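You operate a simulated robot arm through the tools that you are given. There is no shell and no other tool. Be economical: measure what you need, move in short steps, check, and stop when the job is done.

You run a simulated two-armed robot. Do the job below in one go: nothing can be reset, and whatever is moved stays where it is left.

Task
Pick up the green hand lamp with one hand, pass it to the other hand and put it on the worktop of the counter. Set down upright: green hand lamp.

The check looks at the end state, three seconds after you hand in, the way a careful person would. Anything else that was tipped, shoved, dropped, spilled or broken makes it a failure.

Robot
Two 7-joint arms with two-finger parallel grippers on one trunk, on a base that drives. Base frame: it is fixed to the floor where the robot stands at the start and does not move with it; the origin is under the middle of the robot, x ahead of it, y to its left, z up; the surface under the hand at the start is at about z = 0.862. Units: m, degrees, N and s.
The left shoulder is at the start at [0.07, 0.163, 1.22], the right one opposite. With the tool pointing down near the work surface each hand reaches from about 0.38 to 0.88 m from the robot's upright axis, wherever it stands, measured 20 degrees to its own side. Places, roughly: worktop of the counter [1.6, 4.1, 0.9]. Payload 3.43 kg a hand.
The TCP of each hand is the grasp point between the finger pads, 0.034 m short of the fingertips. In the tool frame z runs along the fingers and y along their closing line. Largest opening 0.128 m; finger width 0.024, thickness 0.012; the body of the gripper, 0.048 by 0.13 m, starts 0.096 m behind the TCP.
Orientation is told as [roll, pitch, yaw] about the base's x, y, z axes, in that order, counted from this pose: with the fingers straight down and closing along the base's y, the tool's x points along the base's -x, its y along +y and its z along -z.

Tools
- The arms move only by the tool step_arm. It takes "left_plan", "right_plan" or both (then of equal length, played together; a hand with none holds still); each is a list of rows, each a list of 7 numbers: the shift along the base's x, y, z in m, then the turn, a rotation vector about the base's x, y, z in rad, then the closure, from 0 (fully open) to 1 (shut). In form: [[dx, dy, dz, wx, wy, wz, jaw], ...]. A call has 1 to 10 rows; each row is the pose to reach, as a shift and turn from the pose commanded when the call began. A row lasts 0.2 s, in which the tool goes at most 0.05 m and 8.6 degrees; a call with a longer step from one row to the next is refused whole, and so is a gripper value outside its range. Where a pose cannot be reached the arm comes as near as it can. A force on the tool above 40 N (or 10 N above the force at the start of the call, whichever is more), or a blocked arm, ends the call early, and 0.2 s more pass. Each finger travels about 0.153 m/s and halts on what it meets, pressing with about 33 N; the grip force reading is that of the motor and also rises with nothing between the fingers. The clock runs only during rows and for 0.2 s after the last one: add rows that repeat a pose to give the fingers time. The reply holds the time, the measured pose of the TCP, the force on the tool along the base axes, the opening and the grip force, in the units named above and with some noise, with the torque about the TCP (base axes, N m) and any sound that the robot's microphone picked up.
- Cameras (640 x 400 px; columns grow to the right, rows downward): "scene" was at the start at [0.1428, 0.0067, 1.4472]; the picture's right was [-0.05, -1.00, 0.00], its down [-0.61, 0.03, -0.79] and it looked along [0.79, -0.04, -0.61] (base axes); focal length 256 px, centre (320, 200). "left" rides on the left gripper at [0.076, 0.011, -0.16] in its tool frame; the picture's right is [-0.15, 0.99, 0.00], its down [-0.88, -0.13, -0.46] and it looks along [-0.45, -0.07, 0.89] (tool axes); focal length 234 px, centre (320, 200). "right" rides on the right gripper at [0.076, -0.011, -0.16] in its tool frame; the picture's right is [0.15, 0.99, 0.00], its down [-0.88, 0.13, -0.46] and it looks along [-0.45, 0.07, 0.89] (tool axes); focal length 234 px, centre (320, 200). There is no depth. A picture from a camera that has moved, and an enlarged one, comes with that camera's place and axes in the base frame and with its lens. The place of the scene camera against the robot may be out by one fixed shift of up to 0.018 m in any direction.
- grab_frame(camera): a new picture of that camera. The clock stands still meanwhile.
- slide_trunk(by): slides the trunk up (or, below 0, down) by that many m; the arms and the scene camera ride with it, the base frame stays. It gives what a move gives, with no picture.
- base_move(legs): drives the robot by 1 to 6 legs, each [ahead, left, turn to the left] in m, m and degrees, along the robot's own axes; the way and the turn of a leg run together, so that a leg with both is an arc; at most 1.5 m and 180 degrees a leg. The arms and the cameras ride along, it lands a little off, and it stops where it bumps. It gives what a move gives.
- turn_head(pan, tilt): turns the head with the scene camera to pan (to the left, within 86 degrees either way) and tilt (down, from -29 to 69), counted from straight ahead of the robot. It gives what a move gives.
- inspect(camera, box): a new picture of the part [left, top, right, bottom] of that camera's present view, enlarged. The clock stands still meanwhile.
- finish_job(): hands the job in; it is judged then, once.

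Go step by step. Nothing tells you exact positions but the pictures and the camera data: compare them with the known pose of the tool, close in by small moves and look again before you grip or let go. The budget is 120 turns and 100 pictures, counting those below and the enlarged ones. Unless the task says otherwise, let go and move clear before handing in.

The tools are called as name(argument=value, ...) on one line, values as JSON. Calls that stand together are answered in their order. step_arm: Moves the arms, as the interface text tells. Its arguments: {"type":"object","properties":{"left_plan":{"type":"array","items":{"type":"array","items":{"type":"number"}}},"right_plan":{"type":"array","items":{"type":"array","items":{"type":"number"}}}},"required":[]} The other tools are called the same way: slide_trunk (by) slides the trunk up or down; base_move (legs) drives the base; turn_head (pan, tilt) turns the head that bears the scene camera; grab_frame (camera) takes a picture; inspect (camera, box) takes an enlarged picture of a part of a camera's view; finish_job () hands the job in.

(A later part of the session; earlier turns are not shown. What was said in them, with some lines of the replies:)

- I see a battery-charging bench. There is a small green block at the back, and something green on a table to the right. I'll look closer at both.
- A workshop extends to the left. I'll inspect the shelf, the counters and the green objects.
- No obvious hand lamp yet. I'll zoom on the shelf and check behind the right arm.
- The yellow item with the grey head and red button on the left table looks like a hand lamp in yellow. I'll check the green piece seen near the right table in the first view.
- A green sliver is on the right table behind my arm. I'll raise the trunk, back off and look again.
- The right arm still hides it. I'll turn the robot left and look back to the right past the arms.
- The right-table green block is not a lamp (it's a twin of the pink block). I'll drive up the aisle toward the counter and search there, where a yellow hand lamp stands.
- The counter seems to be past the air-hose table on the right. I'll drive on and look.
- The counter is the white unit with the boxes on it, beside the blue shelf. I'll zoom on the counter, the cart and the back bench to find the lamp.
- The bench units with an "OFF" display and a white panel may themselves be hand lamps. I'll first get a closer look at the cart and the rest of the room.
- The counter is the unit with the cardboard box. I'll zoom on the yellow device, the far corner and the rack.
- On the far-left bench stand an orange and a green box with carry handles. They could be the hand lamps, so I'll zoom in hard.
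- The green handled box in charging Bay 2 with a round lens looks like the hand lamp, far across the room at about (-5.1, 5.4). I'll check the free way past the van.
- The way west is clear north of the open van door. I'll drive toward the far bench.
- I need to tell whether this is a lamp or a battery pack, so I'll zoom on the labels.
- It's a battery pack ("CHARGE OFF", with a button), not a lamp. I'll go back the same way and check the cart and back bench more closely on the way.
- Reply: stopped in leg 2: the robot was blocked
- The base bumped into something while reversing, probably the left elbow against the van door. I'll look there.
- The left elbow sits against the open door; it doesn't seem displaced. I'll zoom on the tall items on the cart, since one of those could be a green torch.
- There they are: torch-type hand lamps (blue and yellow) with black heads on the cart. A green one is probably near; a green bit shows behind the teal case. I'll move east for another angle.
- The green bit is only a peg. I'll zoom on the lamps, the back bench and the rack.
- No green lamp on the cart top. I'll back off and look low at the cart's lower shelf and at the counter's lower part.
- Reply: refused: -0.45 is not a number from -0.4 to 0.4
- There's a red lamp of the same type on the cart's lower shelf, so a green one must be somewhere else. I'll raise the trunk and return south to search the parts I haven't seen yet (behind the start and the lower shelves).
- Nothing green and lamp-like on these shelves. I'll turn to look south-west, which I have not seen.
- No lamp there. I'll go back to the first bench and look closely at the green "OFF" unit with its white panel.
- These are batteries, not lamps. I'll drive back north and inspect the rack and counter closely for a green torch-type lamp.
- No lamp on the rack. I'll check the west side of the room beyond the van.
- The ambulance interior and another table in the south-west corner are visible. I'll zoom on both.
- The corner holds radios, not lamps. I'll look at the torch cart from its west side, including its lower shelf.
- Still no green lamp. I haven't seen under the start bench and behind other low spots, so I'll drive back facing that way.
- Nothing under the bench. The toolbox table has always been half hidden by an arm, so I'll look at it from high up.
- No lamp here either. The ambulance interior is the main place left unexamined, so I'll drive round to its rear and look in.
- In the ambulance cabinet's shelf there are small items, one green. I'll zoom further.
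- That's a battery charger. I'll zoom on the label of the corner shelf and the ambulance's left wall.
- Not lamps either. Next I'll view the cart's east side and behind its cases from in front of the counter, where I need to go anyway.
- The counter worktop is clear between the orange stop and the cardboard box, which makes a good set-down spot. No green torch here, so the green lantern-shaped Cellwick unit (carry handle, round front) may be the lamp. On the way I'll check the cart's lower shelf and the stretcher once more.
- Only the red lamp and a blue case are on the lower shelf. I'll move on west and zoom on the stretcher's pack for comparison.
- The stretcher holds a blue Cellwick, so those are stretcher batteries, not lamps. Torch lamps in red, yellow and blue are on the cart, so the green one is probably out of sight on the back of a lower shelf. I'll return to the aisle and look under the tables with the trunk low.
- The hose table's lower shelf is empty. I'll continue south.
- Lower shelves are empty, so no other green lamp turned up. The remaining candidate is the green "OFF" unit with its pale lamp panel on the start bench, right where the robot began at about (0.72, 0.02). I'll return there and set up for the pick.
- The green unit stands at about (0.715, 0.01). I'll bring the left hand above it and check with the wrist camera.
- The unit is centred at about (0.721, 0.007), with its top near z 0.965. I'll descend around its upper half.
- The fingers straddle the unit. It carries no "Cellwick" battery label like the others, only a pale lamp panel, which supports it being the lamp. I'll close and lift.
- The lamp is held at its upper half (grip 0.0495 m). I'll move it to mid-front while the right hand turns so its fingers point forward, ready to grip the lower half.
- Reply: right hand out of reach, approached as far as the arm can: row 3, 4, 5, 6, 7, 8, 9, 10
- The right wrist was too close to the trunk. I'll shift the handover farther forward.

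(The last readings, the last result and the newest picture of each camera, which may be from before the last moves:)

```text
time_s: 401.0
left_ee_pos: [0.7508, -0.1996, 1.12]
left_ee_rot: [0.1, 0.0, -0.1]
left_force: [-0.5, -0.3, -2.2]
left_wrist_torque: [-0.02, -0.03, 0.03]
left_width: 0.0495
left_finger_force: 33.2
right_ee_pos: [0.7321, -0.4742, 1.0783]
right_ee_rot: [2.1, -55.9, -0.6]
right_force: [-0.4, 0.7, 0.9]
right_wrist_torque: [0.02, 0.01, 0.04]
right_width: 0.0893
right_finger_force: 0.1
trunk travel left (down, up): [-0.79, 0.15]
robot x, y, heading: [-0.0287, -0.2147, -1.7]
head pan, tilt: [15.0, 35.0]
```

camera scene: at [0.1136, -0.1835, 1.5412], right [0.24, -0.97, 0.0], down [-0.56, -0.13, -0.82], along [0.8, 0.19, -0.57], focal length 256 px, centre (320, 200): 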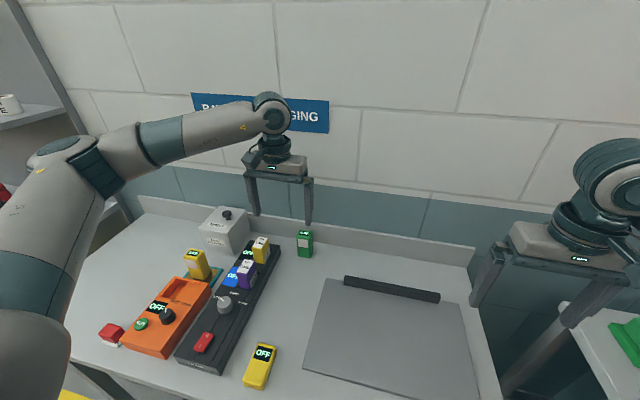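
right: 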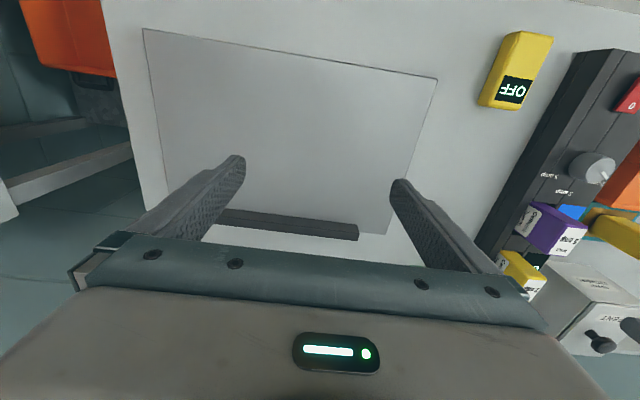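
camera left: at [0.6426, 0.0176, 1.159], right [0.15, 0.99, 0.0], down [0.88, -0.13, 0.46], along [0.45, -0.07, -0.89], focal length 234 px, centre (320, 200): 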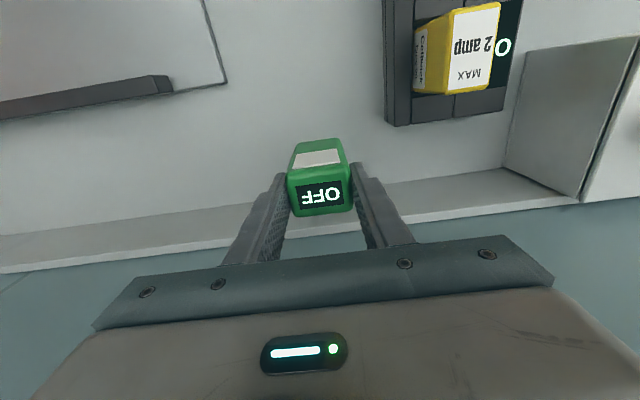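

step_arm(right_plan=[[-0.034, 0, -0.006, -0.01, -0.11, 0, 0.3], [-0.068, 0, -0.012, -0.02, -0.22, 0, 0.3], [-0.102, 0, -0.017, -0.035, -0.333, 0.01, 0.3], [-0.102, 0.046, -0.017, -0.035, -0.333, 0.01, 0.3], [-0.102, 0.092, -0.017, -0.035, -0.333, 0.01, 0.3], [-0.102, 0.138, -0.017, -0.035, -0.333, 0.01, 0.3], [-0.102, 0.184, -0.017, -0.035, -0.333, 0.01, 0.3], [-0.102, 0.23, -0.017, -0.035, -0.333, 0.01, 0.3], [-0.102, 0.274, -0.017, -0.035, -0.333, 0.01, 0.3], [-0.102, 0.274, -0.017, -0.035, -0.333, 0.01, 0.3]])

turn_head(pan=0, tilt=30)

inspect(camera="scene", box=[220, 100, 420, 225])

```text
time_s: 403.2
left_ee_pos: [0.7544, -0.1992, 1.1201]
left_ee_rot: [0.2, 0.1, -0.1]
left_force: [1.0, -0.7, -2.5]
left_wrist_torque: [0.02, 0.01, 0.0]
left_width: 0.0496
left_finger_force: 32.7
right_ee_pos: [0.6406, -0.3773, 1.0595]
right_ee_rot: [12.2, -68.6, 6.0]
right_force: [1.0, -0.5, 0.2]
right_wrist_torque: [0.02, -0.05, 0.01]
right_width: 0.0897
right_finger_force: 0.0
right hand out of reach, approached as far as the arm can: row 1, 2, 3, 4, 5, 6, 7, 8, 9, 10
trunk travel left (down, up): [-0.79, 0.15]
robot x, y, heading: [-0.0285, -0.2159, -1.6]
head pan, tilt: [15.0, 35.0]
```

```text
time_s: 403.9
left_ee_pos: [0.7528, -0.198, 1.1197]
left_ee_rot: [0.0, 0.0, 0.0]
left_force: [-0.3, 0.4, -2.5]
left_wrist_torque: [0.0, -0.02, -0.02]
left_width: 0.0496
left_finger_force: 33.0
right_ee_pos: [0.6402, -0.3746, 1.0595]
right_ee_rot: [12.1, -68.7, 5.9]
right_force: [0.4, 0.3, 0.2]
right_wrist_torque: [0.0, -0.01, -0.05]
right_width: 0.0896
right_finger_force: 0.0
trunk travel left (down, up): [-0.79, 0.15]
robot x, y, heading: [-0.0277, -0.2155, -1.3]
head pan, tilt: [0.0, 30.0]
```

```text
3.20 times, centred on (320, 162) of scene
camera zoom: at [0.1185, -0.206, 1.5489], right [-0.02, -1.0, 0.0], down [-0.5, 0.01, -0.87], along [0.87, -0.02, -0.5], focal length 819 px, centre (320, 320)
```

zoom: 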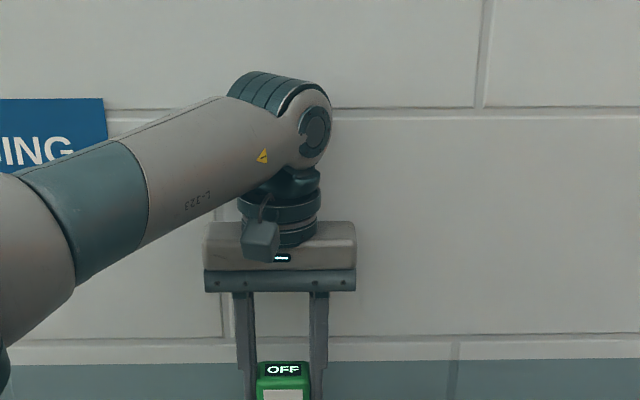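

The right hand can't point straight ahead at the centre; it wants to point forward-left. I'll yaw the lamp 40° with the left hand and bring the right hand in along that same line.

step_arm(left_plan=[[0.002, -0.01, 0, 0, 0, 0.14, 1], [0.003, -0.02, 0, 0, 0, 0.28, 1], [0.004, -0.03, 0, 0, 0, 0.42, 1], [0.006, -0.04, 0, 0, 0, 0.56, 1], [0.007, -0.051, 0, 0, 0, 0.698, 1], [0.007, -0.051, 0, 0, 0, 0.698, 1], [0.007, -0.051, 0, 0, 0, 0.698, 1], [0.007, -0.051, 0, 0, 0, 0.698, 1], [0.007, -0.051, 0, 0, 0, 0.698, 1]], right_plan=[[0, 0, 0, 0, 0, 0, 0.3], [0, 0, 0, 0, 0, 0, 0.3], [0, 0, 0, 0, 0, 0, 0.3], [0.01, 0.01, 0, 0.001, -0.025, 0.08, 0.3], [0.02, 0.025, 0, 0.002, -0.05, 0.16, 0.3], [0.03, 0.04, 0, 0.003, -0.075, 0.24, 0.3], [0.04, 0.05, 0, 0.005, -0.1, 0.32, 0.3], [0.045, 0.062, 0.002, 0.006, -0.125, 0.404, 0.3], [0.045, 0.062, 0.002, 0.006, -0.125, 0.404, 0.3]])

```text
time_s: 404.8
left_ee_pos: [0.7522, -0.2259, 1.1214]
left_ee_rot: [0.3, 0.2, 24.2]
left_force: [-12.3, 4.5, 0.8]
left_wrist_torque: [-0.74, -1.8, -0.35]
left_width: 0.0522
left_finger_force: 0.1
right_ee_pos: [0.6382, -0.3715, 1.0604]
right_ee_rot: [12.3, -68.9, 6.7]
right_force: [0.6, 0.3, 0.3]
right_wrist_torque: [0.01, 0.02, -0.01]
right_width: 0.0898
right_finger_force: 0.1
trunk travel left (down, up): [-0.79, 0.15]
robot x, y, heading: [-0.0248, -0.2125, -1.4]
head pan, tilt: [0.0, 30.0]
stopped in row 4 (left hand): the force on the tool passed its limit at 45 N (the readings are from after the stop); the commanded pose is now the measured one
```

The left wrist touched something, most likely the wall behind the bench, and the grip was reset. I'll re-close at once and then move the left hand back from the wall.

step_arm(left_plan=[[0, 0, 0, 0, 0, 0, 1], [-0.02, 0, 0, 0, 0, 0, 1], [-0.04, 0, 0, 0, 0, 0, 1], [-0.04, 0, 0, 0, 0, 0, 1]])

grab_frame(camera="left")

```text
time_s: 405.8
left_ee_pos: [0.7158, -0.2264, 1.1179]
left_ee_rot: [0.4, 0.2, 24.4]
left_force: [0.8, -0.3, -0.4]
left_wrist_torque: [0.04, 0.04, -0.01]
left_width: 0.0002
left_finger_force: 33.3
right_ee_pos: [0.6416, -0.3741, 1.0585]
right_ee_rot: [12.3, -68.7, 6.3]
right_force: [1.0, -0.5, 0.0]
right_wrist_torque: [0.02, 0.0, -0.01]
right_width: 0.0896
right_finger_force: 0.0
trunk travel left (down, up): [-0.79, 0.15]
robot x, y, heading: [-0.0294, -0.2146, -1.1]
head pan, tilt: [0.0, 30.0]
```

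```text
6 pictures are left
camera left: at [0.6429, -0.2501, 1.2781], right [-0.27, 0.96, 0.01], down [0.86, 0.24, 0.45], along [0.43, 0.13, -0.89], focal length 234 px, centre (320, 200)
```

left: 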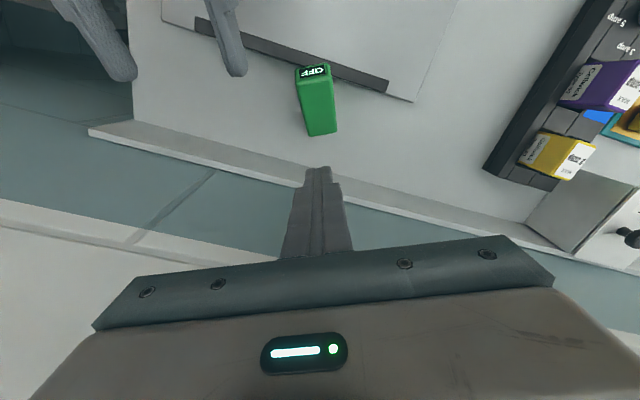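

The lamp slipped out when the stop reset the grip. It now lies on the bench, display end toward me, at about (0.68, -0.24), yaw 23°; nothing else moved. I'll clear the right hand and pick the lamp again by its bottom end with the left hand.

step_arm(left_plan=[[0, 0, 0, 0, 0, 0, 0.6], [0, 0, 0, 0, 0, 0, 0.3], [-0.024, -0.006, 0, 0, 0, -0.02, 0.3], [-0.024, -0.006, -0.04, 0, 0, -0.02, 0.3], [-0.024, -0.006, -0.08, 0, 0, -0.02, 0.3], [-0.024, -0.006, -0.12, 0, 0, -0.02, 0.3], [-0.024, -0.006, -0.15, 0, 0, -0.02, 0.3], [-0.024, -0.006, -0.15, 0, 0, -0.02, 0.3]], right_plan=[[0, -0.04, 0, 0, 0, 0, 0.3], [0, -0.08, 0, 0, 0, 0, 0.3], [0, -0.12, 0, 0, 0, 0, 0.3], [0, -0.12, 0, 0, 0, 0, 0.3], [0, -0.12, 0, 0, 0, 0, 0.3], [0, -0.12, 0, 0, 0, 0, 0.3], [0, -0.12, 0, 0, 0, 0, 0.3], [0, -0.12, 0, 0, 0, 0, 0.3]])

grab_frame(camera="left")

```text
time_s: 407.6
left_ee_pos: [0.6908, -0.233, 0.9693]
left_ee_rot: [0.4, 0.2, 23.2]
left_force: [0.1, -0.5, 0.2]
left_wrist_torque: [0.03, 0.0, -0.02]
left_width: 0.0896
left_finger_force: 0.0
right_ee_pos: [0.6424, -0.4922, 1.0582]
right_ee_rot: [12.2, -68.7, 6.5]
right_force: [-1.0, 0.3, 0.1]
right_wrist_torque: [0.0, 0.01, -0.01]
right_width: 0.0897
right_finger_force: 0.1
trunk travel left (down, up): [-0.79, 0.15]
robot x, y, heading: [-0.027, -0.2113, -1.3]
head pan, tilt: [0.0, 30.0]
```

```text
5 pictures are left
camera left: at [0.6179, -0.254, 1.1288], right [-0.25, 0.97, 0.01], down [0.86, 0.22, 0.45], along [0.44, 0.12, -0.89], focal length 234 px, centre (320, 200)
```

left: 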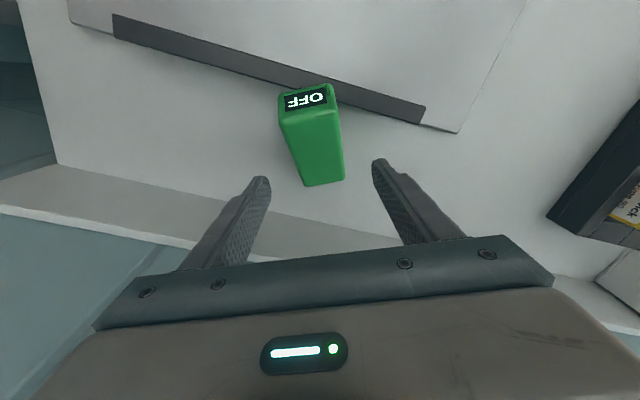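

The lamp is leaning on the mat's bar with its back face up, top end raised about 30° toward me. I'll grip its bottom end with the left hand and lift.

step_arm(left_plan=[[0.006, 0.002, -0.02, 0, 0, -0.09, 0.3], [0.006, 0.002, -0.045, 0, 0, -0.09, 0.3], [0.006, 0.002, -0.067, 0, 0, -0.09, 0.3], [0.006, 0.002, -0.067, 0, 0, -0.09, 0.7], [0.006, 0.002, -0.067, 0, 0, -0.09, 1], [0.006, 0.002, -0.067, 0, 0, -0.09, 1], [0.006, 0.002, -0.067, 0, 0, -0.09, 1], [0.006, 0.002, -0.04, 0, 0, -0.09, 1], [0.006, 0.002, 0.0, 0, 0, -0.09, 1], [0.0, -0.01, 0.04, 0, 0, -0.09, 1]])

```text
time_s: 409.8
left_ee_pos: [0.6894, -0.2425, 1.0082]
left_ee_rot: [0.5, 0.2, 18.0]
left_force: [-0.5, 0.2, -2.0]
left_wrist_torque: [0.02, -0.06, 0.01]
left_width: 0.0498
left_finger_force: 32.6
right_ee_pos: [0.6417, -0.4935, 1.0598]
right_ee_rot: [12.3, -68.8, 6.4]
right_force: [0.0, 0.2, 0.0]
right_wrist_torque: [0.01, 0.0, 0.02]
right_width: 0.0895
right_finger_force: 0.1
trunk travel left (down, up): [-0.79, 0.15]
robot x, y, heading: [-0.0294, -0.2134, -1.4]
head pan, tilt: [0.0, 30.0]
```

Gripped again (0.0498 m). I'll back the base away from the wall for more room before the handover.

base_move(legs=[[-0.15, 0, 0]])

step_arm(left_plan=[[0.02, -0.02, 0.02, 0, 0, 0, 1], [0.04, -0.045, 0.042, 0, 0, 0, 1], [0.06, -0.075, 0.042, 0, 0, 0, 1], [0.08, -0.103, 0.042, 0, 0, 0, 1], [0.08, -0.103, 0.042, 0, 0, 0, 1]])

grab_frame(camera="left")

```text
time_s: 411.2
left_ee_pos: [0.5385, -0.2388, 1.0083]
left_ee_rot: [0.4, 0.3, 18.0]
left_force: [-0.3, 0.0, -2.9]
left_wrist_torque: [0.02, -0.03, 0.02]
left_width: 0.05
left_finger_force: 32.9
right_ee_pos: [0.4897, -0.4901, 1.058]
right_ee_rot: [12.3, -68.6, 6.4]
right_force: [0.4, -1.4, -0.8]
right_wrist_torque: [0.01, 0.0, 0.02]
right_width: 0.0894
right_finger_force: 0.0
trunk travel left (down, up): [-0.79, 0.15]
robot x, y, heading: [-0.1813, -0.2109, -1.4]
head pan, tilt: [0.0, 30.0]
```

```text
time_s: 412.4
left_ee_pos: [0.572, -0.3251, 1.054]
left_ee_rot: [0.6, 0.2, 18.0]
left_force: [0.2, 0.4, -2.6]
left_wrist_torque: [0.04, -0.1, -0.04]
left_width: 0.0494
left_finger_force: 32.9
left hand out of reach, approached as far as the arm can: row 3, 4, 5
right_ee_pos: [0.4881, -0.4882, 1.059]
right_ee_rot: [12.5, -68.7, 6.3]
right_force: [0.4, 0.3, 0.3]
right_wrist_torque: [-0.02, 0.02, 0.02]
right_width: 0.0895
right_finger_force: 0.0
trunk travel left (down, up): [-0.79, 0.15]
robot x, y, heading: [-0.183, -0.2108, -1.3]
head pan, tilt: [0.0, 30.0]
```

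```text
4 pictures are left
camera left: at [0.4987, -0.3401, 1.2137], right [-0.17, 0.99, 0.01], down [0.88, 0.15, 0.45], along [0.44, 0.08, -0.89], focal length 234 px, centre (320, 200)
```

left: 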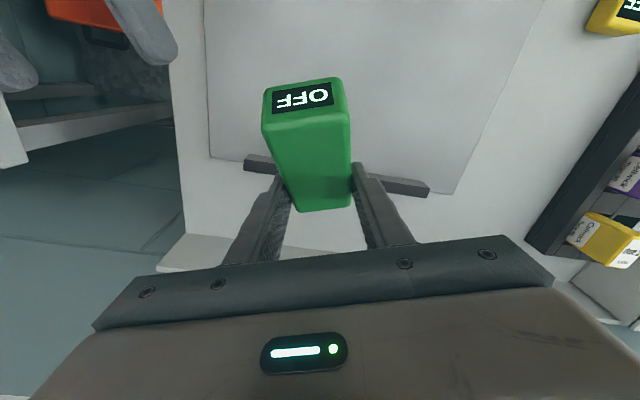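

The lamp hangs from the left fingers with its axis about 25° down, top toward me. I'll bring the right hand in underneath and then raise it around the lamp's top half.

step_arm(right_plan=[[0, 0, -0.04, -0.02, 0.01, 0.007, 0.3], [0.004, 0, -0.078, -0.05, 0.025, 0.015, 0.3], [0.0085, 0.046, -0.078, -0.086, 0.044, 0.027, 0.3], [0.0085, 0.092, -0.078, -0.086, 0.044, 0.027, 0.3], [0.0085, 0.138, -0.078, -0.086, 0.044, 0.027, 0.3], [0.0085, 0.138, -0.078, -0.086, 0.044, 0.027, 0.3]])

```text
time_s: 413.8
left_ee_pos: [0.5743, -0.3269, 1.052]
left_ee_rot: [0.5, 0.3, 17.9]
left_force: [-1.2, -0.6, -3.0]
left_wrist_torque: [0.02, -0.02, -0.04]
left_width: 0.0495
left_finger_force: 33.5
right_ee_pos: [0.4974, -0.3672, 0.9756]
right_ee_rot: [1.8, -65.1, 17.7]
right_force: [0.0, 0.0, -0.6]
right_wrist_torque: [0.01, -0.03, 0.03]
right_width: 0.0894
right_finger_force: 0.1
right hand out of reach, approached as far as the arm can: row 5, 6
trunk travel left (down, up): [-0.79, 0.15]
robot x, y, heading: [-0.1809, -0.2075, -1.2]
head pan, tilt: [0.0, 30.0]
```

step_arm(left_plan=[[-0.007, -0.012, 0, 0, 0, 0, 1], [-0.014, -0.025, 0, 0, 0, 0, 1], [-0.014, -0.025, 0, 0, 0, 0, 1], [-0.014, -0.025, 0, 0, 0, 0, 1], [-0.014, -0.025, 0, 0, 0, 0, 1], [-0.014, -0.025, 0, 0, 0, 0, 1], [-0.014, -0.025, 0, 0, 0, 0, 1], [-0.014, -0.025, 0, 0, 0, 0, 1]], right_plan=[[-0.008, -0.003, 0, 0, 0, 0, 0.3], [-0.015, -0.006, 0.002, 0, 0, 0, 0.3], [-0.01, -0.005, 0.012, 0, 0, 0, 0.3], [-0.005, -0.004, 0.022, 0, 0, 0, 0.3], [0.003, -0.002, 0.042, 0, 0, 0, 0.3], [0.011, 0.0005, 0.062, 0, 0, 0, 0.3], [0.013, 0.001, 0.067, 0, 0, 0, 0.3], [0.013, 0.001, 0.067, 0, 0, 0, 0.3]])

grab_frame(camera="left")

```text
time_s: 415.6
left_ee_pos: [0.5594, -0.3471, 1.052]
left_ee_rot: [0.4, 0.2, 18.1]
left_force: [-0.5, 0.8, -1.9]
left_wrist_torque: [0.04, -0.07, -0.02]
left_width: 0.0498
left_finger_force: 33.1
right_ee_pos: [0.5094, -0.3657, 1.0441]
right_ee_rot: [1.3, -65.2, 18.1]
right_force: [-0.4, 0.9, -0.3]
right_wrist_torque: [0.01, 0.01, 0.02]
right_width: 0.0895
right_finger_force: 0.1
trunk travel left (down, up): [-0.79, 0.15]
robot x, y, heading: [-0.1826, -0.2107, -1.3]
head pan, tilt: [0.0, 30.0]
```

```text
3 pictures are left
camera left: at [0.4854, -0.3613, 1.2122], right [-0.17, 0.99, 0.01], down [0.88, 0.15, 0.45], along [0.44, 0.08, -0.89], focal length 234 px, centre (320, 200)
```

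left: 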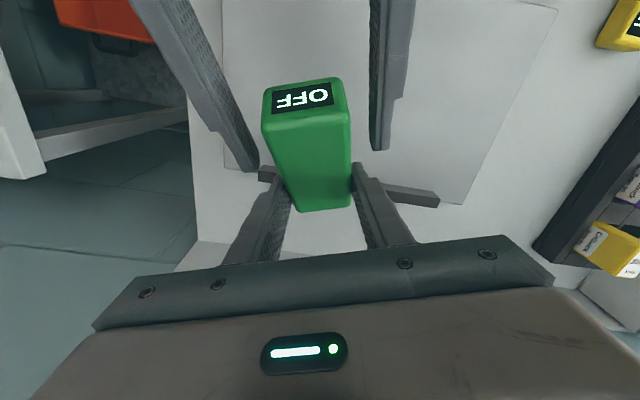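

The right fingers straddle the lamp's top half. I'll back off a hair, centre and close the right hand, with the left still holding.

step_arm(right_plan=[[-0.008, 0.001, 0.003, 0, 0, 0, 0.3], [-0.008, 0.001, 0.003, 0, 0, 0, 0.45], [-0.008, 0.001, 0.003, 0, 0, 0, 0.55], [-0.008, 0.001, 0.003, 0, 0, 0, 0.65], [-0.008, 0.001, 0.003, 0, 0, 0, 1], [-0.008, 0.001, 0.003, 0, 0, 0, 1], [-0.008, 0.001, 0.003, 0, 0, 0, 1]], left_plan=[[0, 0, 0, 0, 0, 0, 1], [0, 0, 0, 0, 0, 0, 1], [0, 0, 0, 0, 0, 0, 1], [0, 0, 0, 0, 0, 0, 1], [0, 0, 0, 0, 0, 0, 1], [0, 0, 0, 0, 0, 0, 1], [0, 0, 0, 0, 0, 0, 1]])

```text
time_s: 417.2
left_ee_pos: [0.5602, -0.3463, 1.0513]
left_ee_rot: [0.5, 0.3, 18.0]
left_force: [-15.2, 15.3, 1.3]
left_wrist_torque: [0.5, 0.44, 0.56]
left_width: 0.0496
left_finger_force: 33.3
right_ee_pos: [0.5021, -0.3658, 1.046]
right_ee_rot: [1.2, -65.2, 18.1]
right_force: [17.2, -15.4, -0.3]
right_wrist_torque: [-0.45, -0.11, -1.74]
right_width: 0.0498
right_finger_force: 33.0
trunk travel left (down, up): [-0.79, 0.15]
robot x, y, heading: [-0.1795, -0.2077, -1.6]
head pan, tilt: [0.0, 30.0]
```

Both hands grip (right width 0.0498). I'll release the left and lift it away.

step_arm(left_plan=[[0, 0, 0, 0, 0, 0, 0.8], [0, 0, 0, 0, 0, 0, 0.5], [0, 0, 0, 0, 0, 0, 0.3], [0, 0, 0, 0, 0, 0, 0.2], [0, 0, 0.04, 0, 0, 0, 0.2], [0, 0.01, 0.08, 0, 0, 0, 0.2], [0, 0.04, 0.11, 0, 0, 0, 0.2], [0, 0.08, 0.13, 0, 0, 0, 0.2], [0, 0.12, 0.14, 0, 0, 0, 0.2]], right_plan=[[0, 0, 0, 0, 0, 0, 1], [0, 0, 0, 0, 0, 0, 1], [0, 0, 0, 0, 0, 0, 1], [0, 0, 0, 0, 0, 0, 1], [0, 0, 0, 0, 0, 0, 1], [0, 0, 0, 0, 0, 0, 1], [0, 0, 0, 0, 0, 0, 1], [0, 0, 0, 0, 0, 0, 1], [0, 0, 0, 0, 0, 0, 1]])

```text
time_s: 419.2
left_ee_pos: [0.5635, -0.2221, 1.1924]
left_ee_rot: [0.3, 0.3, 18.0]
left_force: [-0.2, 0.3, 0.0]
left_wrist_torque: [-0.01, 0.02, 0.04]
left_width: 0.1025
left_finger_force: 0.1
right_ee_pos: [0.5008, -0.3618, 1.0464]
right_ee_rot: [1.0, -65.1, 18.4]
right_force: [0.6, 0.7, -0.4]
right_wrist_torque: [-0.02, 0.08, -0.03]
right_width: 0.0497
right_finger_force: 32.7
trunk travel left (down, up): [-0.79, 0.15]
robot x, y, heading: [-0.1812, -0.2096, -1.3]
head pan, tilt: [0.0, 30.0]
```

The right hand holds the lamp. I'll rotate it to fingers-down so the lamp hangs upright, and lift a little.

step_arm(right_plan=[[0, 0, 0.02, -0.044, 0.135, 0, 1], [0, 0, 0.04, -0.088, 0.27, 0, 1], [0, 0, 0.06, -0.132, 0.404, 0, 1], [0, 0, 0.07, -0.176, 0.539, 0, 1], [0, 0, 0.08, -0.22, 0.673, 0, 1], [0, 0, 0.08, -0.263, 0.808, 0, 1], [0, 0, 0.08, -0.307, 0.942, 0, 1], [0, 0, 0.08, -0.351, 1.077, 0, 1], [0, 0, 0.08, -0.351, 1.077, 0, 1]])

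grab_frame(camera="right")

```text
time_s: 421.2
left_ee_pos: [0.5638, -0.2265, 1.1918]
left_ee_rot: [0.4, 0.1, 17.9]
left_force: [1.2, -0.1, -0.5]
left_wrist_torque: [0.01, -0.01, 0.0]
left_width: 0.1023
left_finger_force: 0.1
right_ee_pos: [0.4998, -0.3637, 1.1266]
right_ee_rot: [1.4, -0.3, 18.1]
right_force: [-0.2, 0.4, -1.9]
right_wrist_torque: [0.02, 0.01, 0.02]
right_width: 0.0494
right_finger_force: 33.4
trunk travel left (down, up): [-0.79, 0.15]
robot x, y, heading: [-0.1793, -0.2112, -1.4]
head pan, tilt: [0.0, 30.0]
```

```text
2 pictures are left
camera right: at [0.4318, -0.4019, 1.2865], right [-0.45, 0.89, 0.02], down [0.8, 0.39, 0.46], along [0.41, 0.22, -0.89], focal length 234 px, centre (320, 200)
```

right: 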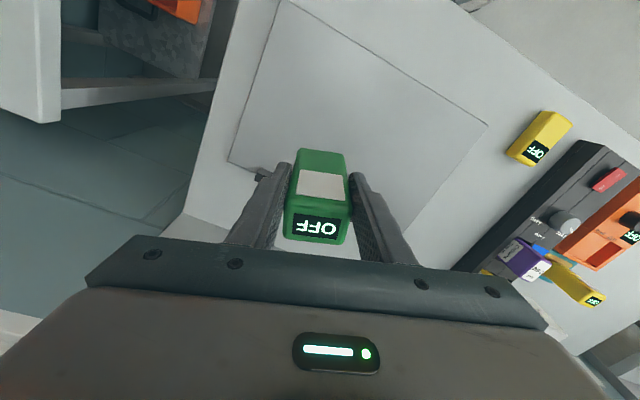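

The lamp hangs nearly upright, leaning about 10° toward me. I'll correct that, raise the trunk a little and drive to the counter.

step_arm(right_plan=[[0, 0, 0, 0.025, -0.075, 0, 1], [0, 0, 0, 0.046, -0.14, 0, 1], [0, 0, 0, 0.046, -0.14, 0, 1]])

slide_trunk(by=0.1)

base_move(legs=[[-0.23, 0, 0], [0, 0, 91.4], [1.5, 0, 0], [1.5, 0, 0], [1.1, 0, 0], [0, 0, -90]])

```text
time_s: 422.0
left_ee_pos: [0.5641, -0.226, 1.1897]
left_ee_rot: [0.3, 0.3, 18.0]
left_force: [-0.4, 1.1, 0.9]
left_wrist_torque: [0.0, 0.0, 0.01]
left_width: 0.1024
left_finger_force: 0.1
right_ee_pos: [0.5008, -0.3627, 1.1267]
right_ee_rot: [1.3, -8.9, 18.1]
right_force: [0.0, 0.3, -2.2]
right_wrist_torque: [-0.02, 0.02, 0.01]
right_width: 0.0499
right_finger_force: 33.3
trunk travel left (down, up): [-0.79, 0.15]
robot x, y, heading: [-0.1795, -0.2076, -1.2]
head pan, tilt: [0.0, 30.0]
```

```text
time_s: 423.3
left_ee_pos: [0.564, -0.2258, 1.2906]
left_ee_rot: [0.4, 0.2, 18.0]
left_force: [-0.6, 0.4, 0.4]
left_wrist_torque: [0.0, 0.01, 0.0]
left_width: 0.1025
left_finger_force: 0.1
right_ee_pos: [0.5009, -0.3629, 1.2265]
right_ee_rot: [1.3, -8.7, 18.1]
right_force: [0.1, -0.1, -1.9]
right_wrist_torque: [0.0, 0.04, 0.01]
right_width: 0.0499
right_finger_force: 33.2
trunk travel left (down, up): [-0.89, 0.05]
robot x, y, heading: [-0.1821, -0.2144, -1.3]
head pan, tilt: [0.0, 30.0]
```

```text
time_s: 452.2
left_ee_pos: [0.1316, 3.9388, 1.2921]
left_ee_rot: [0.4, 0.3, 22.2]
left_force: [-0.4, 0.1, -0.1]
left_wrist_torque: [0.01, -0.02, 0.0]
left_width: 0.1021
left_finger_force: 0.0
right_ee_pos: [0.0794, 3.7964, 1.2271]
right_ee_rot: [1.3, -8.9, 22.2]
right_force: [-0.5, 0.1, -1.8]
right_wrist_torque: [-0.02, 0.05, 0.0]
right_width: 0.0498
right_finger_force: 32.9
trunk travel left (down, up): [-0.89, 0.05]
robot x, y, heading: [-0.6133, 3.8996, 3.0]
head pan, tilt: [0.0, 30.0]
```

base_move(legs=[[0.9, 0, -3], [0.48, 0.46, 0]])

turn_head(pan=-8, tilt=42)

grab_frame(camera="scene")

```text
time_s: 460.2
left_ee_pos: [1.507, 4.3935, 1.2924]
left_ee_rot: [0.4, 0.3, 19.7]
left_force: [-0.9, 0.6, 0.2]
left_wrist_torque: [0.01, -0.01, 0.01]
left_width: 0.1023
left_finger_force: 0.1
right_ee_pos: [1.4489, 4.2537, 1.2276]
right_ee_rot: [1.5, -8.8, 19.8]
right_force: [-0.2, -1.2, -2.8]
right_wrist_torque: [-0.01, 0.08, 0.01]
right_width: 0.0496
right_finger_force: 33.2
trunk travel left (down, up): [-0.89, 0.05]
robot x, y, heading: [0.7654, 4.3885, 0.5]
head pan, tilt: [0.0, 30.0]
```

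```text
time_s: 460.9
left_ee_pos: [1.5092, 4.3936, 1.2909]
left_ee_rot: [0.3, 0.3, 19.9]
left_force: [-1.2, 0.9, -0.5]
left_wrist_torque: [0.0, -0.03, -0.01]
left_width: 0.1023
left_finger_force: 0.2
right_ee_pos: [1.4499, 4.2542, 1.2268]
right_ee_rot: [1.3, -8.7, 19.9]
right_force: [-0.5, -0.6, -2.3]
right_wrist_torque: [-0.01, 0.05, 0.0]
right_width: 0.0497
right_finger_force: 32.5
trunk travel left (down, up): [-0.89, 0.05]
robot x, y, heading: [0.765, 4.3883, 0.4]
head pan, tilt: [-8.0, 42.0]
```

```text
1 pictures are left
camera scene: at [0.9028, 4.3869, 1.6307], right [-0.13, -0.99, 0.0], down [-0.66, 0.09, -0.74], along [0.74, -0.1, -0.67], focal length 256 px, centre (320, 200)
```

scene: 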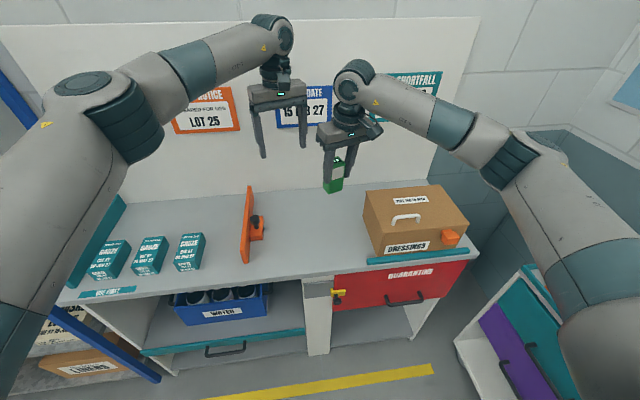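

The spot between the orange stop and the carton is clear. I'll shift slightly left and lower the lamp toward the worktop.

step_arm(right_plan=[[0.005, 0.01, -0.04, 0, 0, 0, 1], [0.01, 0.02, -0.08, 0, 0, 0, 1], [0.01, 0.026, -0.12, 0, 0, 0, 1], [0.01, 0.026, -0.16, 0, 0, 0, 1], [0.01, 0.026, -0.195, 0, 0, 0, 1], [0.01, 0.026, -0.205, 0, 0, 0, 1], [0.01, 0.026, -0.205, 0, 0, 0, 1]])

step_arm(right_plan=[[0, 0, -0.005, 0, 0, 0, 1], [0, 0, -0.01, 0, 0, 0, 1], [0, 0, -0.01, 0, 0, 0, 1]])

```text
time_s: 462.5
left_ee_pos: [1.509, 4.3926, 1.2915]
left_ee_rot: [0.4, 0.2, 19.8]
left_force: [0.0, 0.4, -0.5]
left_wrist_torque: [0.01, -0.01, -0.01]
left_width: 0.1026
left_finger_force: 0.1
right_ee_pos: [1.4607, 4.2825, 1.0238]
right_ee_rot: [1.3, -8.7, 19.8]
right_force: [-0.6, -0.3, -2.5]
right_wrist_torque: [0.0, 0.04, -0.02]
right_width: 0.0496
right_finger_force: 33.1
trunk travel left (down, up): [-0.89, 0.05]
robot x, y, heading: [0.7626, 4.3854, 0.3]
head pan, tilt: [-8.0, 42.0]
```

```text
time_s: 463.3
left_ee_pos: [1.5085, 4.3925, 1.2907]
left_ee_rot: [0.4, 0.3, 19.7]
left_force: [-0.3, -0.2, 0.0]
left_wrist_torque: [-0.01, -0.02, 0.0]
left_width: 0.1024
left_finger_force: 0.1
right_ee_pos: [1.4603, 4.2797, 1.0125]
right_ee_rot: [1.3, -8.8, 19.8]
right_force: [0.7, -0.4, -2.6]
right_wrist_torque: [0.02, 0.03, 0.01]
right_width: 0.0497
right_finger_force: 32.4
trunk travel left (down, up): [-0.89, 0.05]
robot x, y, heading: [0.7622, 4.3863, 0.6]
head pan, tilt: [-8.0, 42.0]
```

step_arm(right_plan=[[0, 0, -0.004, 0, 0, 0, 1], [0, 0, -0.008, 0, 0, 0, 1], [0, 0, -0.008, 0, 0, 0, 1]])

step_arm(right_plan=[[0, 0, -0.003, 0, 0, 0, 1], [0, 0, -0.006, 0, 0, 0, 1], [0, 0, -0.006, 0, 0, 0, 1]])

```text
time_s: 464.1
left_ee_pos: [1.5089, 4.393, 1.2909]
left_ee_rot: [0.4, 0.2, 19.8]
left_force: [-0.2, -0.3, 0.4]
left_wrist_torque: [-0.04, 0.01, 0.01]
left_width: 0.1026
left_finger_force: 0.1
right_ee_pos: [1.4603, 4.281, 1.0031]
right_ee_rot: [1.2, -8.8, 19.8]
right_force: [0.2, -0.1, -2.4]
right_wrist_torque: [-0.01, 0.06, 0.03]
right_width: 0.0494
right_finger_force: 33.0
trunk travel left (down, up): [-0.89, 0.05]
robot x, y, heading: [0.7612, 4.3862, 0.1]
head pan, tilt: [-8.0, 42.0]
```

```text
time_s: 464.9
left_ee_pos: [1.5094, 4.3941, 1.2901]
left_ee_rot: [0.4, 0.2, 19.8]
left_force: [-0.1, -0.1, -0.8]
left_wrist_torque: [0.02, -0.03, 0.01]
left_width: 0.1024
left_finger_force: 0.0
right_ee_pos: [1.4594, 4.2798, 0.9976]
right_ee_rot: [1.3, -8.6, 19.7]
right_force: [-0.6, 0.3, -2.0]
right_wrist_torque: [-0.02, 0.04, 0.02]
right_width: 0.0496
right_finger_force: 33.3
trunk travel left (down, up): [-0.89, 0.05]
robot x, y, heading: [0.7642, 4.3862, 0.4]
head pan, tilt: [-8.0, 42.0]
```

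step_arm(right_plan=[[0, 0, -0.003, 0, 0, 0, 1], [0, 0, -0.006, 0, 0, 0, 1], [0, 0, -0.006, 0, 0, 0, 1]])

step_arm(right_plan=[[0, 0, -0.002, 0, 0, 0, 1], [0, 0, -0.004, 0, 0, 0, 1], [0, 0, -0.004, 0, 0, 0, 1]])

```text
time_s: 465.7
left_ee_pos: [1.5079, 4.3918, 1.2911]
left_ee_rot: [0.4, 0.1, 19.8]
left_force: [0.2, 0.4, -0.1]
left_wrist_torque: [0.01, -0.02, 0.01]
left_width: 0.1024
left_finger_force: 0.1
right_ee_pos: [1.4605, 4.2803, 0.9927]
right_ee_rot: [1.4, -8.8, 19.8]
right_force: [-0.5, 0.3, -2.3]
right_wrist_torque: [0.0, 0.03, 0.01]
right_width: 0.0497
right_finger_force: 33.0
trunk travel left (down, up): [-0.89, 0.05]
robot x, y, heading: [0.7636, 4.3854, 0.2]
head pan, tilt: [-8.0, 42.0]
```

```text
time_s: 466.5
left_ee_pos: [1.5084, 4.3928, 1.2914]
left_ee_rot: [0.4, 0.2, 19.8]
left_force: [0.6, -0.3, -0.3]
left_wrist_torque: [0.04, 0.0, -0.01]
left_width: 0.1024
left_finger_force: 0.0
right_ee_pos: [1.4598, 4.2793, 0.9879]
right_ee_rot: [1.3, -8.8, 19.8]
right_force: [-0.7, -1.0, -3.0]
right_wrist_torque: [-0.01, 0.03, -0.02]
right_width: 0.0501
right_finger_force: 33.7
trunk travel left (down, up): [-0.89, 0.05]
robot x, y, heading: [0.7644, 4.3881, 0.5]
head pan, tilt: [-8.0, 42.0]
```

step_arm(right_plan=[[0, 0, -0.002, 0, 0, 0, 1], [0, 0, -0.004, 0, 0, 0, 1], [0, 0, -0.004, 0, 0, 0, 1]])

step_arm(right_plan=[[0, 0, -0.002, 0, 0, 0, 1], [0, 0, -0.004, 0, 0, 0, 1], [0, 0, -0.004, 0, 0, 0, 1]])

```text
time_s: 467.3
left_ee_pos: [1.5077, 4.393, 1.2916]
left_ee_rot: [0.4, 0.2, 19.8]
left_force: [-0.4, 0.0, 0.0]
left_wrist_torque: [-0.02, 0.0, -0.02]
left_width: 0.1022
left_finger_force: 0.3
right_ee_pos: [1.4606, 4.2799, 0.9839]
right_ee_rot: [1.3, -8.8, 19.8]
right_force: [1.0, -0.2, -3.1]
right_wrist_torque: [-0.01, 0.06, 0.04]
right_width: 0.0498
right_finger_force: 33.2
trunk travel left (down, up): [-0.89, 0.05]
robot x, y, heading: [0.7587, 4.3853, 0.3]
head pan, tilt: [-8.0, 42.0]
```

```text
time_s: 468.1
left_ee_pos: [1.5079, 4.3945, 1.2923]
left_ee_rot: [0.4, 0.2, 19.7]
left_force: [-0.3, 0.1, 0.2]
left_wrist_torque: [0.03, 0.0, 0.02]
left_width: 0.1022
left_finger_force: 0.0
right_ee_pos: [1.461, 4.2807, 0.9815]
right_ee_rot: [1.4, -9.0, 19.8]
right_force: [0.6, -2.1, 10.4]
right_wrist_torque: [-0.37, -0.14, 0.01]
right_width: 0.0498
right_finger_force: 33.2
trunk travel left (down, up): [-0.89, 0.05]
robot x, y, heading: [0.765, 4.3852, 0.2]
head pan, tilt: [-8.0, 42.0]
```

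Contact with the worktop (13 N at the front-right corner), so the lamp is slightly tilted. I'll use the last picture to judge the tilt.

grab_frame(camera="right")

```text
0 pictures are left
camera right: at [1.3713, 4.2324, 1.1284], right [-0.47, 0.88, 0.0], down [0.71, 0.38, 0.59], along [0.52, 0.28, -0.81], focal length 234 px, centre (320, 200)
```

right: 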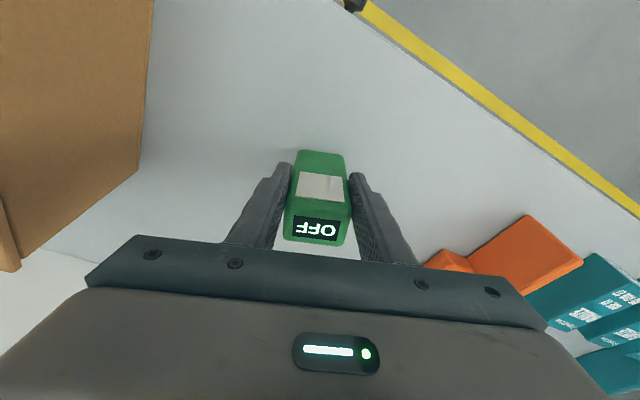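

In the hand's view the lamp is within about 1° of vertical and touching the worktop. I'll open gently and rise clear.

step_arm(right_plan=[[0, 0, 0, 0, 0, 0, 0.7], [0, 0, 0, 0, 0, 0, 0.55], [0, 0, 0, 0, 0, 0, 0.45], [0, 0, 0, 0, 0, 0, 0.35], [0, 0, 0, 0, 0, 0, 0.3], [0, 0, 0, 0, 0, 0, 0.3]])

step_arm(right_plan=[[0, 0, 0.03, 0, 0, 0, 0.3], [0, 0, 0.06, 0, 0, 0, 0.3], [0, 0, 0.1, 0, 0, 0, 0.3], [0, 0, 0.14, 0, 0, 0, 0.3], [0, 0, 0.18, 0, 0, 0, 0.3], [0, 0, 0.22, 0, 0, 0, 0.3]])

```text
time_s: 469.5
left_ee_pos: [1.5075, 4.3935, 1.2916]
left_ee_rot: [0.4, 0.2, 19.8]
left_force: [0.5, 1.2, -0.3]
left_wrist_torque: [-0.01, 0.0, 0.0]
left_width: 0.1022
left_finger_force: 0.0
right_ee_pos: [1.4603, 4.2801, 0.9813]
right_ee_rot: [1.3, -8.7, 19.8]
right_force: [0.7, 0.3, 0.4]
right_wrist_torque: [-0.02, 0.03, 0.0]
right_width: 0.0896
right_finger_force: 0.1
trunk travel left (down, up): [-0.89, 0.05]
robot x, y, heading: [0.7635, 4.3864, 0.3]
head pan, tilt: [-8.0, 42.0]
```

```text
time_s: 470.9
left_ee_pos: [1.5081, 4.3942, 1.2907]
left_ee_rot: [0.4, 0.2, 19.9]
left_force: [-0.2, 0.0, 0.1]
left_wrist_torque: [0.03, 0.0, 0.02]
left_width: 0.1025
left_finger_force: 0.0
right_ee_pos: [1.4599, 4.2808, 1.2005]
right_ee_rot: [1.3, -8.9, 19.8]
right_force: [-0.6, 0.0, 0.4]
right_wrist_torque: [0.0, 0.01, 0.03]
right_width: 0.0895
right_finger_force: 0.0
trunk travel left (down, up): [-0.89, 0.05]
robot x, y, heading: [0.7601, 4.3854, 0.4]
head pan, tilt: [-8.0, 42.0]
```

The lamp was released without any force reaction or sound, and both hands are high and clear. No pictures are left, so I'm handing in.

finish_job()

```text
The job is handed in.
```

I picked up the small green "OFF" unit from the start bench with the left hand, passed it to the right hand, and set it down on the counter worktop, apparently upright. I can't be certain it was the right object or that it stayed standing.

- **Which object:** Nothing I saw was clearly a green hand lamp. The only torch-shaped lamps were red, yellow and blue, on and under the cart. I chose the green unit because it had a pale lamp-like panel and no battery label.
- **Dropped once:** During the first try at passing it, the left hand hit something, probably the wall. The grip let go and the lamp fell onto the bench. I picked it up again, and the second pass worked.
- **Van door:** While driving, the robot bumped something, most likely its left elbow against the open van door. The door did not look moved in the pictures afterwards.
- **Final state:** The last picture, taken before I let go, showed it within about 1° of vertical and touching the worktop. It stands between the orange stop and the cardboard box. I had no pictures left to check it after release, but there was no force reaction or sound.
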